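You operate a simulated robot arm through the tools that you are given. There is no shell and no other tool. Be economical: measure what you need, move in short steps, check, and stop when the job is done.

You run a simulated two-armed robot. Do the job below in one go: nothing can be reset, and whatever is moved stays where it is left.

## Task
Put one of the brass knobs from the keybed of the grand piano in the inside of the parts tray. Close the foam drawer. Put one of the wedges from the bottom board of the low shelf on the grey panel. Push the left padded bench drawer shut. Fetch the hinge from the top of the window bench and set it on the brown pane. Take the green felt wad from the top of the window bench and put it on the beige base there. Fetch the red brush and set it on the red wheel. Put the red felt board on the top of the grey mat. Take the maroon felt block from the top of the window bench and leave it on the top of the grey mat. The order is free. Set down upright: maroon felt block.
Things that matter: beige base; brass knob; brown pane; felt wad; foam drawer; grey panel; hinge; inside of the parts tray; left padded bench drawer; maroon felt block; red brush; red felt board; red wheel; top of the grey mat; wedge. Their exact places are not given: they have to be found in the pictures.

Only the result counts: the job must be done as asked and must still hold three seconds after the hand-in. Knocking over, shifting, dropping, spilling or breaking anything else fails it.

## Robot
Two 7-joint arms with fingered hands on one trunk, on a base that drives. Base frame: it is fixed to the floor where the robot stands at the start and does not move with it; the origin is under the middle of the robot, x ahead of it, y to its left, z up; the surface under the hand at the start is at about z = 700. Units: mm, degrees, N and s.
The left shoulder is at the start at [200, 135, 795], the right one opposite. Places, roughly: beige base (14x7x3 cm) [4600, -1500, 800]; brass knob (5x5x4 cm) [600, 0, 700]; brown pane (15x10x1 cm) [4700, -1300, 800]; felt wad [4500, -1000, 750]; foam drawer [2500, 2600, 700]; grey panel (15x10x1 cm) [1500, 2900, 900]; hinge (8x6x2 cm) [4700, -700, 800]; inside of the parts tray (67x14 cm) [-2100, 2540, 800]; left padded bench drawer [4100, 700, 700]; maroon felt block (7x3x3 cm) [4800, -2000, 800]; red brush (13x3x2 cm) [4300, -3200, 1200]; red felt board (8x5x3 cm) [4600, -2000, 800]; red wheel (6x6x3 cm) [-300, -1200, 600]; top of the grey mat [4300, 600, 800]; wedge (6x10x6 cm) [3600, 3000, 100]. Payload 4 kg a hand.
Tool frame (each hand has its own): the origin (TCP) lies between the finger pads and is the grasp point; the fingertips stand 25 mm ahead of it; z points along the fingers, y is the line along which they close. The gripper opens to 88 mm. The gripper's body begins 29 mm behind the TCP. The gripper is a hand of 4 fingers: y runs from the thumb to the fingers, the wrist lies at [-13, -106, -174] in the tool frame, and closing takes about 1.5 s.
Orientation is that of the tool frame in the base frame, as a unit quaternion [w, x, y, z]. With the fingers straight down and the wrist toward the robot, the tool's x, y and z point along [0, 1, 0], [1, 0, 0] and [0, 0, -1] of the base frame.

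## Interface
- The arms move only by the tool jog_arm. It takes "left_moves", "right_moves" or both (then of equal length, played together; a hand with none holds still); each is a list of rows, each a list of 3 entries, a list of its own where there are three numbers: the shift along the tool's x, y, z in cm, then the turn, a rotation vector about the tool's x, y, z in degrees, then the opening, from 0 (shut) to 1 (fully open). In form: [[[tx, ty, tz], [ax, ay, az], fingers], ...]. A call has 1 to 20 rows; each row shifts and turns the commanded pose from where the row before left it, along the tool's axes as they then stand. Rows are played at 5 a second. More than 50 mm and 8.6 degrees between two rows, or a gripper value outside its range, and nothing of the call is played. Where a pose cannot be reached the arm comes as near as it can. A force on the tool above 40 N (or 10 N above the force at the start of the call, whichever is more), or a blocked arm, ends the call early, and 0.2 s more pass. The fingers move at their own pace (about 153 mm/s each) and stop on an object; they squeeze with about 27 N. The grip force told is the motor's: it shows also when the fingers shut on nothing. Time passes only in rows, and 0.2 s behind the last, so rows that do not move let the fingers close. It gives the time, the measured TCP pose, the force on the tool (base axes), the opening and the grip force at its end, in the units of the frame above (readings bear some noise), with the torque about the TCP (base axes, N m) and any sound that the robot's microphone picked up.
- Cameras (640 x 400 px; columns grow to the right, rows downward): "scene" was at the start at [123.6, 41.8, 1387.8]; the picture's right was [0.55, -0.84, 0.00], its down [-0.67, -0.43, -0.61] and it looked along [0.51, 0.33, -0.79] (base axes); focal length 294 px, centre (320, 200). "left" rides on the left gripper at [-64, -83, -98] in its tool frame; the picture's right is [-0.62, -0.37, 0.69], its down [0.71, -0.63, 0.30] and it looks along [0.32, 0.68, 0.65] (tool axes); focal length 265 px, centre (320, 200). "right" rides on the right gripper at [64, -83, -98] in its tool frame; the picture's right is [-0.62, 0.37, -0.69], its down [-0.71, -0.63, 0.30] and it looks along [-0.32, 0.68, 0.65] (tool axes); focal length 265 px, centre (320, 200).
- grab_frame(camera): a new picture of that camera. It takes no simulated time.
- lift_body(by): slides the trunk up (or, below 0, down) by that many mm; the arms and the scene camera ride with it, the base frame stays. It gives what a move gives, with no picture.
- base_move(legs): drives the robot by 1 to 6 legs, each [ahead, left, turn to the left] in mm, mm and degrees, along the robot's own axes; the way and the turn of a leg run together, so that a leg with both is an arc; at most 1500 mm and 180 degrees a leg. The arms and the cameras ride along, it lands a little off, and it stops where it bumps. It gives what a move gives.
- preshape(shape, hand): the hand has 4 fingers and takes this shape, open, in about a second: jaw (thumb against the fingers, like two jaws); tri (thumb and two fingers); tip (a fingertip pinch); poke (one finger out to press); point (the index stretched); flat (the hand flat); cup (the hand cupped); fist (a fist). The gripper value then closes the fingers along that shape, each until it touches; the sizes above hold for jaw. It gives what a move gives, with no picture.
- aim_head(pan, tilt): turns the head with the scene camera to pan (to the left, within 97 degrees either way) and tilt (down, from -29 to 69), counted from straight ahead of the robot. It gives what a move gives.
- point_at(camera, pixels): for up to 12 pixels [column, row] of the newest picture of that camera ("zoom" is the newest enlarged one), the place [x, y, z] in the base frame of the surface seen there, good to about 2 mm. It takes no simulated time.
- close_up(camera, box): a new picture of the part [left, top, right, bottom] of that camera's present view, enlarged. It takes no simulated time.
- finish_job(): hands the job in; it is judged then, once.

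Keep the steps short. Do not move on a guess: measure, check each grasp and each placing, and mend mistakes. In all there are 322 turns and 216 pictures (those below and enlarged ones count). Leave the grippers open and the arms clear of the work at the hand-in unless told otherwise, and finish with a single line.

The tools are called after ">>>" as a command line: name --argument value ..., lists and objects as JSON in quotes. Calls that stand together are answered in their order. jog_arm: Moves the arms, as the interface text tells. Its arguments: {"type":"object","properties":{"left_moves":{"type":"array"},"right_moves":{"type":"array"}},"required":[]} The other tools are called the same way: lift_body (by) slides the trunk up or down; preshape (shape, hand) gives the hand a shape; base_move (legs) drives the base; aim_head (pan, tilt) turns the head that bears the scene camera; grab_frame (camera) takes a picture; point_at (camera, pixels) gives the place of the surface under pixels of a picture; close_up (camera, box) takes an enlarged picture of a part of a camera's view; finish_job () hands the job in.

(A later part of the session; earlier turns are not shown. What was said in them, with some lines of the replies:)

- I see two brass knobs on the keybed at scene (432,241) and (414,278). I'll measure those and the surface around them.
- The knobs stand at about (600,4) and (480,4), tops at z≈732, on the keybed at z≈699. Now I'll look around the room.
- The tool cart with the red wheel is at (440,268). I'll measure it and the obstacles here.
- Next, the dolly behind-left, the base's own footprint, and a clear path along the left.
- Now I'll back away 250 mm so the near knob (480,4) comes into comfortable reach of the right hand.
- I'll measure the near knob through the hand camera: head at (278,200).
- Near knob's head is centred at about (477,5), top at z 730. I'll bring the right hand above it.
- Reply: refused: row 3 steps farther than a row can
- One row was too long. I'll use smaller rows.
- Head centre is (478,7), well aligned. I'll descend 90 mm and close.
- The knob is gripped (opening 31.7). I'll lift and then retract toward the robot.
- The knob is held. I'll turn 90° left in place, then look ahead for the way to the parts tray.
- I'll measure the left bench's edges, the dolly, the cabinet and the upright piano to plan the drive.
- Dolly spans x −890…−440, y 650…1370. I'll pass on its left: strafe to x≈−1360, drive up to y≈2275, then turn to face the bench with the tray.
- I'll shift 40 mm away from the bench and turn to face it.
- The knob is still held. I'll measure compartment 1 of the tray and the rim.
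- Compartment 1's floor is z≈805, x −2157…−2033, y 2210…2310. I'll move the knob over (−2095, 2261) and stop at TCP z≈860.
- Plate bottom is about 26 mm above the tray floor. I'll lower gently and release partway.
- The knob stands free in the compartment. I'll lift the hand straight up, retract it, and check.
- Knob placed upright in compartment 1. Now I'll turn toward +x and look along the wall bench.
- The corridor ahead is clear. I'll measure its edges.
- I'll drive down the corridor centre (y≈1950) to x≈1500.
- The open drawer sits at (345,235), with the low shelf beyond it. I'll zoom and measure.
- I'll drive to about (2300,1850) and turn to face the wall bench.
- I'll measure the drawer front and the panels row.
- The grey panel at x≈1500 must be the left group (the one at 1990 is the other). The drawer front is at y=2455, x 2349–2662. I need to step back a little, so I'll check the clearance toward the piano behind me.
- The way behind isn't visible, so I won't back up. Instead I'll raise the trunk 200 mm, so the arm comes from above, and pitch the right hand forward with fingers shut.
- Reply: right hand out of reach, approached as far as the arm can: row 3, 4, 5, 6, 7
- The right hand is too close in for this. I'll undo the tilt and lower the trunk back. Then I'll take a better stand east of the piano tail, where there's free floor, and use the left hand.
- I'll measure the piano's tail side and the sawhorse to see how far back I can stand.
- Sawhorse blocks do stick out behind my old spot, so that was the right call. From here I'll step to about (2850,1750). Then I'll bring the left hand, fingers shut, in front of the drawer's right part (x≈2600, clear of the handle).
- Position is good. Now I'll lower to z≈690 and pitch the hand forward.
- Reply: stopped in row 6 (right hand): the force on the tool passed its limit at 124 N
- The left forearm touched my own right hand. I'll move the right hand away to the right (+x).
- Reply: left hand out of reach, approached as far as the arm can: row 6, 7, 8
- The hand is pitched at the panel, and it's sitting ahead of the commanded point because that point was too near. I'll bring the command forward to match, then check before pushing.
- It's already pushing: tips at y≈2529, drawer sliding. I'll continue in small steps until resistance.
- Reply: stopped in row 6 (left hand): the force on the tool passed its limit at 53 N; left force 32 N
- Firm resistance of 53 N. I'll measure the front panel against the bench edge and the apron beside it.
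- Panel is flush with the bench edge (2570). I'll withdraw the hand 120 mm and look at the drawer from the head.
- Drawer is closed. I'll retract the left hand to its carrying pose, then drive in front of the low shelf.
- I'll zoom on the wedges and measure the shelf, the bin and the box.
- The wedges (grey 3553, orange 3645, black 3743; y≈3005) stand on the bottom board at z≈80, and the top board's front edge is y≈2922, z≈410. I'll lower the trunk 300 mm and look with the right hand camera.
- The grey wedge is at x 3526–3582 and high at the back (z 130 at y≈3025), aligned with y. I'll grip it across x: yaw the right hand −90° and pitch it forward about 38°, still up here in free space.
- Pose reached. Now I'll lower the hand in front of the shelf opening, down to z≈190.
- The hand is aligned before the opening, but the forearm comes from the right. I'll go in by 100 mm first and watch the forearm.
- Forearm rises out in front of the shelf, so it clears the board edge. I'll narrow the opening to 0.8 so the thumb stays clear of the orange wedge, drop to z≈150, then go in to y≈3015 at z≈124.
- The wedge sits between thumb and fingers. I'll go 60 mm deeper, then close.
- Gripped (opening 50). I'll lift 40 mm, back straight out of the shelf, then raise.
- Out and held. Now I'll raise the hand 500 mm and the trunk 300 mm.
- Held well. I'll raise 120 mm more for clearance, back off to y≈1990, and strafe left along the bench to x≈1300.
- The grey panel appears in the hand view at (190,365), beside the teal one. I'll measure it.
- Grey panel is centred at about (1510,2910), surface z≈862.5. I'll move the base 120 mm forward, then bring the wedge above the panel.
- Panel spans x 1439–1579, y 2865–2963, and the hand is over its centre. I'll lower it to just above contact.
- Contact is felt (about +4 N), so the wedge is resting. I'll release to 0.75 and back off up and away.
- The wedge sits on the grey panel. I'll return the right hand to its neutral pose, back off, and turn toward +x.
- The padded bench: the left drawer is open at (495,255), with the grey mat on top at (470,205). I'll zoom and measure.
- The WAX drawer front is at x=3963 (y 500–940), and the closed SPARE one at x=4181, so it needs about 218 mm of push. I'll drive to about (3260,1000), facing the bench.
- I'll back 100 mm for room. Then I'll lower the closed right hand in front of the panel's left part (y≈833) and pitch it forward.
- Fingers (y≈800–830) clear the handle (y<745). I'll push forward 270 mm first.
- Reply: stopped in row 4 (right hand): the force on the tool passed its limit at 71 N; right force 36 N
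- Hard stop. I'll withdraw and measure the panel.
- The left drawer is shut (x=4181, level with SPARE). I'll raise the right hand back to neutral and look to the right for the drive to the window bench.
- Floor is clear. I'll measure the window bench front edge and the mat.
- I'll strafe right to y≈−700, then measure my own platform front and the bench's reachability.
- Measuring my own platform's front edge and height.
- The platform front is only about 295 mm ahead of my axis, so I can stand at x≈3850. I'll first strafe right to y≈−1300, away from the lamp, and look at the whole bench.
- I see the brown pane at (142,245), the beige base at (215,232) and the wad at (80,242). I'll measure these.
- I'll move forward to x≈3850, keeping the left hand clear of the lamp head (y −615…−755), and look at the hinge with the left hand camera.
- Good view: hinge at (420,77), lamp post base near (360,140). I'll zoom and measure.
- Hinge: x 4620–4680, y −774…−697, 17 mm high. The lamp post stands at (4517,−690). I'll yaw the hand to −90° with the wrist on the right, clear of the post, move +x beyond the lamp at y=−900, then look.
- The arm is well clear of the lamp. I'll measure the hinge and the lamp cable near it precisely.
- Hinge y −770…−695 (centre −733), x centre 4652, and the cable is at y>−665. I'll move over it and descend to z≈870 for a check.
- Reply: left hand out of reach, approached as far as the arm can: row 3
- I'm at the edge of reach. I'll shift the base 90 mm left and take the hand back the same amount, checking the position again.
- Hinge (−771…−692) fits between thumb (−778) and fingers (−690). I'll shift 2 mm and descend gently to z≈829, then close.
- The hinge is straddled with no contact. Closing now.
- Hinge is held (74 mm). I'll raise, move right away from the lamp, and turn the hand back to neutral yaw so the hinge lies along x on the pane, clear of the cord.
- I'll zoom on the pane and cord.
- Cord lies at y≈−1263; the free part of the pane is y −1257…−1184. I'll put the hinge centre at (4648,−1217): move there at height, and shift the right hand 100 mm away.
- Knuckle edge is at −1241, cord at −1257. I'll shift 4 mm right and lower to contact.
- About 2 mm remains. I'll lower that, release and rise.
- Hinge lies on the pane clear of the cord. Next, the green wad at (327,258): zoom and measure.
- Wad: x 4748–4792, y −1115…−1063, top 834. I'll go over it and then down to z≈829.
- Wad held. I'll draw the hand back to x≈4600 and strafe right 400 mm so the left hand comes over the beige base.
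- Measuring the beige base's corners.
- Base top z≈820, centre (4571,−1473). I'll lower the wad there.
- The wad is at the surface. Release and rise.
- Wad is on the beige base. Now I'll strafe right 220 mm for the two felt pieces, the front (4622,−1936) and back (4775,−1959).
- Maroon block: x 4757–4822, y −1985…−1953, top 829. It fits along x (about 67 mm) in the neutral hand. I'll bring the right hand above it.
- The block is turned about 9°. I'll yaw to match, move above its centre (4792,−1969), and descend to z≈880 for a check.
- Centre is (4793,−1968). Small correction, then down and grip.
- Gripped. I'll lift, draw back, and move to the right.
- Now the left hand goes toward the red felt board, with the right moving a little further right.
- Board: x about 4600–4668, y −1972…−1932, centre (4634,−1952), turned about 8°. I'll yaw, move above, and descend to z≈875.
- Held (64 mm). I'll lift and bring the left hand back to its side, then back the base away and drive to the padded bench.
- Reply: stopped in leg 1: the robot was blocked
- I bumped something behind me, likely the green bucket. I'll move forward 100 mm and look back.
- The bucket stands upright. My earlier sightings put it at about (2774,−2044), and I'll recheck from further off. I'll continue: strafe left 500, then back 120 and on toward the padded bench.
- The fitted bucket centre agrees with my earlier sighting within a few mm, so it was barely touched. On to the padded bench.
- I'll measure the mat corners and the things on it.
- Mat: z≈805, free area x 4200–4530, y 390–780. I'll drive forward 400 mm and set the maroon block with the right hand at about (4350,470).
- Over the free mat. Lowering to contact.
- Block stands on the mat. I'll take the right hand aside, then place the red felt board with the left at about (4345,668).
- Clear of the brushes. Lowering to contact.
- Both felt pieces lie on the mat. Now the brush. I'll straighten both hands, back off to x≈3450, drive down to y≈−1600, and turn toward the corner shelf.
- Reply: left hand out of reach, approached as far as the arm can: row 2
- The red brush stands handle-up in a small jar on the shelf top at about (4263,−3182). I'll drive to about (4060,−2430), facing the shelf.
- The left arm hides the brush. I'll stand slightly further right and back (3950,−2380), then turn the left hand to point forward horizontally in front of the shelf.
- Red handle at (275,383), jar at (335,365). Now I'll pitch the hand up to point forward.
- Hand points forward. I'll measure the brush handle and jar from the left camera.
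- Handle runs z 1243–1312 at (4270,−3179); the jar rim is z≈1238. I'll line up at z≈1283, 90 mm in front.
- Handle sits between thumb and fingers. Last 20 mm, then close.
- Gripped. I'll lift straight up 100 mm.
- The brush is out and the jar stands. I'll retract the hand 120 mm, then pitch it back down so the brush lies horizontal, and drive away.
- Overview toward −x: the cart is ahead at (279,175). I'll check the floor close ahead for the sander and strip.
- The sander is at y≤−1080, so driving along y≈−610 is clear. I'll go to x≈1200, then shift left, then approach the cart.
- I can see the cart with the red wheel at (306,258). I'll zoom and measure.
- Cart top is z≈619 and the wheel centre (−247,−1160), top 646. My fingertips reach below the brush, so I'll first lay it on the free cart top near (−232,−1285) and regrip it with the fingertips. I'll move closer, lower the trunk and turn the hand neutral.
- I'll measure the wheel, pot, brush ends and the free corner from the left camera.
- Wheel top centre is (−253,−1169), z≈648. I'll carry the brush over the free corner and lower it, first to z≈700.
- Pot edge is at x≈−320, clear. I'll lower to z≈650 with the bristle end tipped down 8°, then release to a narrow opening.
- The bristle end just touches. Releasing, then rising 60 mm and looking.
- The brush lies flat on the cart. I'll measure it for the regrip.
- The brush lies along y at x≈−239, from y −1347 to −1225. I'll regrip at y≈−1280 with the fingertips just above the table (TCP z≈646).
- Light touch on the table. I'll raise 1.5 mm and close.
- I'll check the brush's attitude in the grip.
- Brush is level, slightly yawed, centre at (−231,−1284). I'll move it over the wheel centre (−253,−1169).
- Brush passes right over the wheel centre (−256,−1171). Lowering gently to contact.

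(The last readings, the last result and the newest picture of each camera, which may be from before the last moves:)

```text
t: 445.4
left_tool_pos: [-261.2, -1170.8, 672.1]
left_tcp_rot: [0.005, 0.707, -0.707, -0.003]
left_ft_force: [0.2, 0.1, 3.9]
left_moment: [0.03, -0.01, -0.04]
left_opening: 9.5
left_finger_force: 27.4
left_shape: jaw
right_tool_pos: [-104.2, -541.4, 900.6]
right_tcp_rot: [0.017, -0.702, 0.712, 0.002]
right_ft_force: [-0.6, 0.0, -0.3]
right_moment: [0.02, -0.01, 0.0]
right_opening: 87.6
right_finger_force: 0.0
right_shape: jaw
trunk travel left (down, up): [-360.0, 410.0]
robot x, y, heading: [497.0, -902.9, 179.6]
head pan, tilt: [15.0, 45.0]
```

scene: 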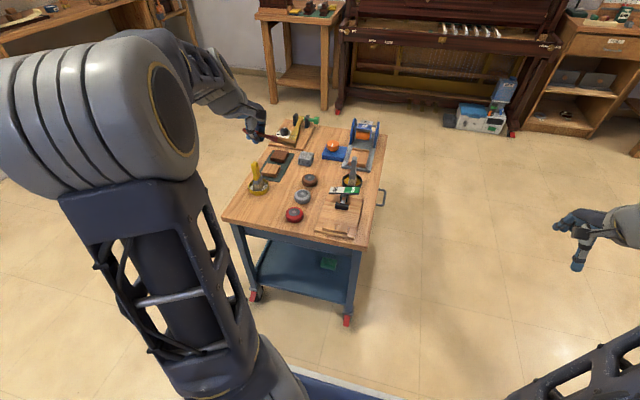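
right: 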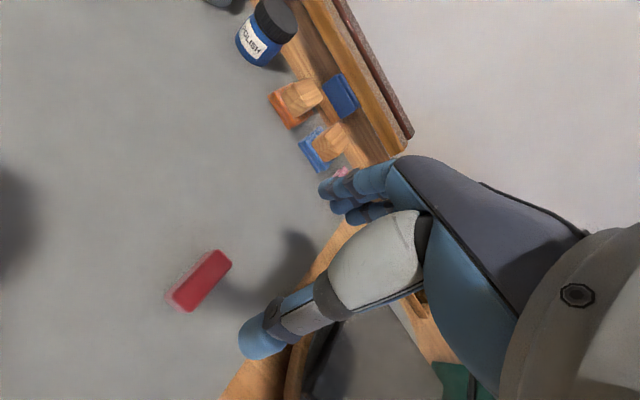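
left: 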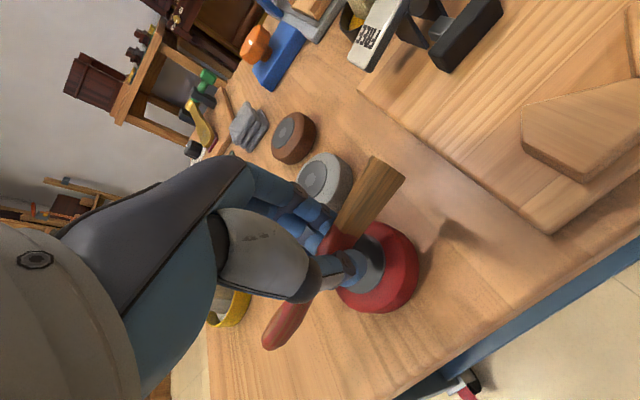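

Contact felt (about 4 N). I'll open in small stages, then look before rising.

>>> jog_arm --left_moves '[[[0, 0, 0], [0, 0, 0], 0.13], [[0, 0, 0], [0, 0, 0], 0.16], [[0, 0, 0], [0, 0, 0], 0.2], [[0, 0, 0], [0, 0, 0], 0.28], [[0, 0, 0], [0, 0, 0], 0.35], [[0, 0, 0], [0, 0, 0], 0.35]]'

>>> close_up --camera "left" --box '[240, 130, 460, 360]'

```text
t: 446.8
left_tool_pos: [-260.6, -1170.2, 672.1]
left_tcp_rot: [0.004, 0.708, -0.706, -0.003]
left_ft_force: [-0.6, 0.1, 0.0]
left_moment: [-0.03, -0.01, 0.0]
left_opening: 30.5
left_finger_force: 0.0
left_shape: jaw
right_tool_pos: [-105.3, -542.7, 901.4]
right_tcp_rot: [0.018, -0.703, 0.711, 0.001]
right_ft_force: [0.2, 0.0, 0.3]
right_moment: [-0.04, 0.01, -0.03]
right_opening: 87.6
right_finger_force: 0.1
right_shape: jaw
trunk travel left (down, up): [-360.0, 410.0]
robot x, y, heading: [492.2, -902.3, 180.0]
head pan, tilt: [15.0, 45.0]
```

```text
1.74 times, centred on (350, 245) of left
```

zoom: 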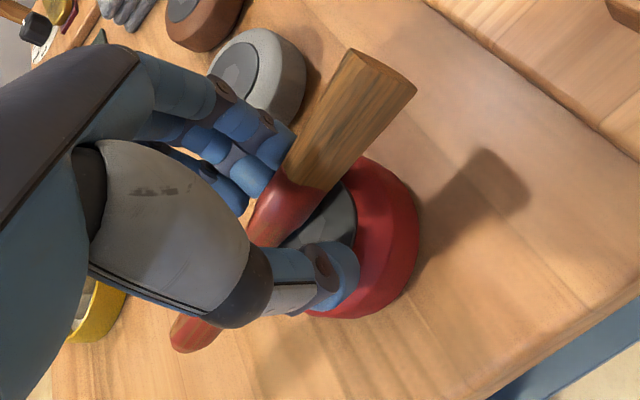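

The brush rests on the wheel, free of the fingers. Rising straight up.

>>> jog_arm --left_moves '[[[0, 0, -0.6], [0, 0, 0], 0.42], [[0, 0, -1.0], [0, 0, 0], 0.45], [[0, 0, -2], [0, 0, 0], 0.5], [[0, 0, -3], [0, 0, 0], 0.5], [[0, 0, -4], [0, 0, 0], 0.5], [[0, 0, -4], [0, 0, 0], 0.5], [[0, 0, 0], [0, 0, 0], 0.5]]'

>>> grab_frame --camera "left"

>>> close_up --camera "scene" --box '[230, 140, 370, 240]'

```text
t: 448.4
left_tool_pos: [-258.8, -1169.7, 818.1]
left_tcp_rot: [0.004, 0.707, -0.707, -0.003]
left_ft_force: [0.4, 0.2, -0.3]
left_moment: [0.02, 0.01, -0.04]
left_opening: 43.8
left_finger_force: 0.1
left_shape: jaw
right_tool_pos: [-104.3, -541.3, 900.8]
right_tcp_rot: [0.017, -0.703, 0.711, 0.002]
right_ft_force: [-0.2, -0.6, 0.5]
right_moment: [0.0, -0.03, 0.03]
right_opening: 87.7
right_finger_force: 0.0
right_shape: jaw
trunk travel left (down, up): [-360.0, 410.0]
robot x, y, heading: [493.7, -904.6, 180.0]
head pan, tilt: [15.0, 45.0]
```

```text
33 pictures are left
```

left: 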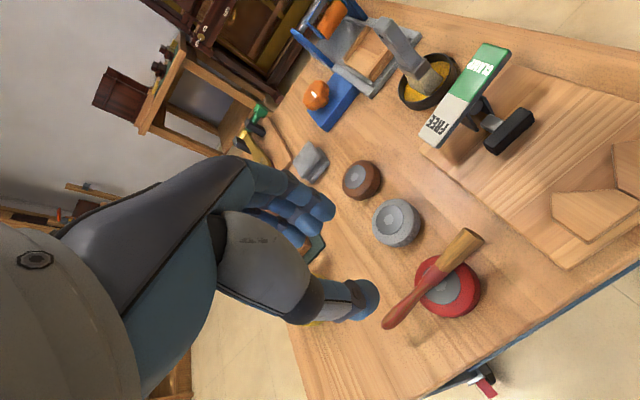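

```text
4.00 times, centred on (300, 190) of scene
```

zoom: 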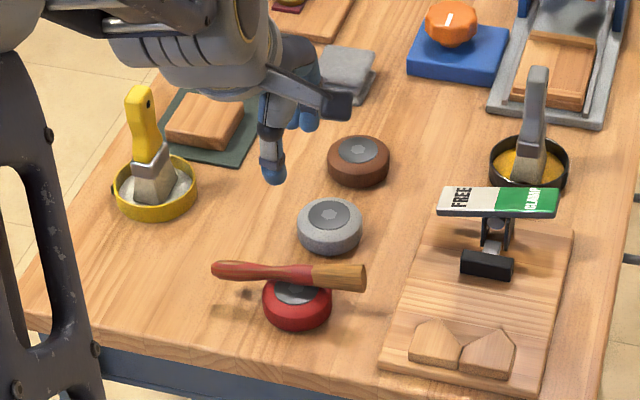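

It balances on the red wheel. I'll check how centred it is.

>>> point_at --camera "left" --pixels '[[440, 268], [420, 290], [388, 322], [470, 240], [480, 235], [445, 290], [476, 295], [425, 305], [430, 262]]'

```text
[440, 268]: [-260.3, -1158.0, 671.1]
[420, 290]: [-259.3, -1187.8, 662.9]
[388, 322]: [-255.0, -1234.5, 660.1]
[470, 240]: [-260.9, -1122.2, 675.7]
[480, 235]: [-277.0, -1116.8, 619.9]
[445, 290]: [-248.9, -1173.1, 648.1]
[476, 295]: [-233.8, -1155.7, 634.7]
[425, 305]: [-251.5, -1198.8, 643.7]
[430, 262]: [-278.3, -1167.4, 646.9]
```

The brush is well centred on the wheel. I'll open the gripper, retract the left arm clear and confirm the brush stays.

>>> jog_arm --left_moves '[[[0, 0, -4], [0, 0, 0], 0.6], [[0, 0, -4], [0, 0, 0], 0.8], [[0, 0, -4], [0, 0, 0], 1], [[0, -4, 0], [0, 0, 0], 1], [[0, -4, 0], [0, 0, 0], 1], [[0, -4, 0], [0, 0, 0], 1], [[0, -4, 0], [0, 0, 0], 1], [[0, 0, 0], [0, 0, 0], 1], [[0, 0, 0], [0, 0, 0], 1], [[0, 0, 0], [0, 0, 0], 1], [[0, 0, 0], [0, 0, 0], 1], [[0, 0, 0], [0, 0, 0], 1]]'

>>> base_move --legs '[[-200, 0, 0]]'

>>> close_up --camera "scene" --box '[210, 100, 400, 260]'

```text
t: 451.0
left_tool_pos: [-95.0, -1170.2, 937.6]
left_tcp_rot: [0.005, 0.708, -0.706, -0.003]
left_ft_force: [0.0, 0.3, -0.7]
left_moment: [0.04, 0.02, 0.01]
left_opening: 87.9
left_finger_force: 0.1
left_shape: jaw
right_tool_pos: [-105.8, -542.2, 901.4]
right_tcp_rot: [0.019, -0.702, 0.711, 0.0]
right_ft_force: [0.2, -1.3, -0.6]
right_moment: [-0.01, -0.01, 0.02]
right_opening: 87.9
right_finger_force: 0.1
right_shape: jaw
trunk travel left (down, up): [-360.0, 410.0]
robot x, y, heading: [497.4, -901.1, 180.0]
head pan, tilt: [15.0, 45.0]
```

```text
t: 452.6
left_tool_pos: [105.4, -1170.2, 938.6]
left_tcp_rot: [-0.004, -0.707, 0.708, 0.003]
left_ft_force: [-0.2, 0.5, 0.6]
left_moment: [0.01, 0.02, -0.01]
left_opening: 87.9
left_finger_force: 0.0
left_shape: jaw
right_tool_pos: [99.0, -539.5, 900.7]
right_tcp_rot: [0.018, -0.702, 0.712, 0.002]
right_ft_force: [0.1, -0.4, 0.0]
right_moment: [-0.02, 0.0, 0.0]
right_opening: 87.8
right_finger_force: 0.0
right_shape: jaw
trunk travel left (down, up): [-360.0, 410.0]
robot x, y, heading: [696.3, -902.0, 179.8]
head pan, tilt: [15.0, 45.0]
```

```text
2.50 times, centred on (305, 180) of scene
```

zoom: 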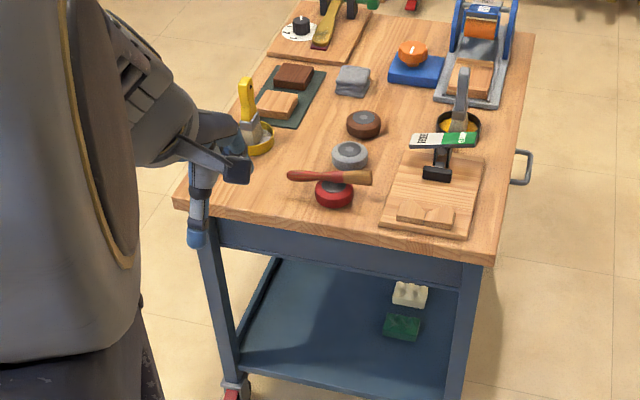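

The brush stays on the wheel, both grippers are open and the arms are clear. Handing in.

>>> finish_job

```text
The job is handed in.
```

All nine tasks are done and handed in, but I backed lightly into the green bucket on the floor on the way; it stayed upright and, by my measurements, moved at most a few millimetres.
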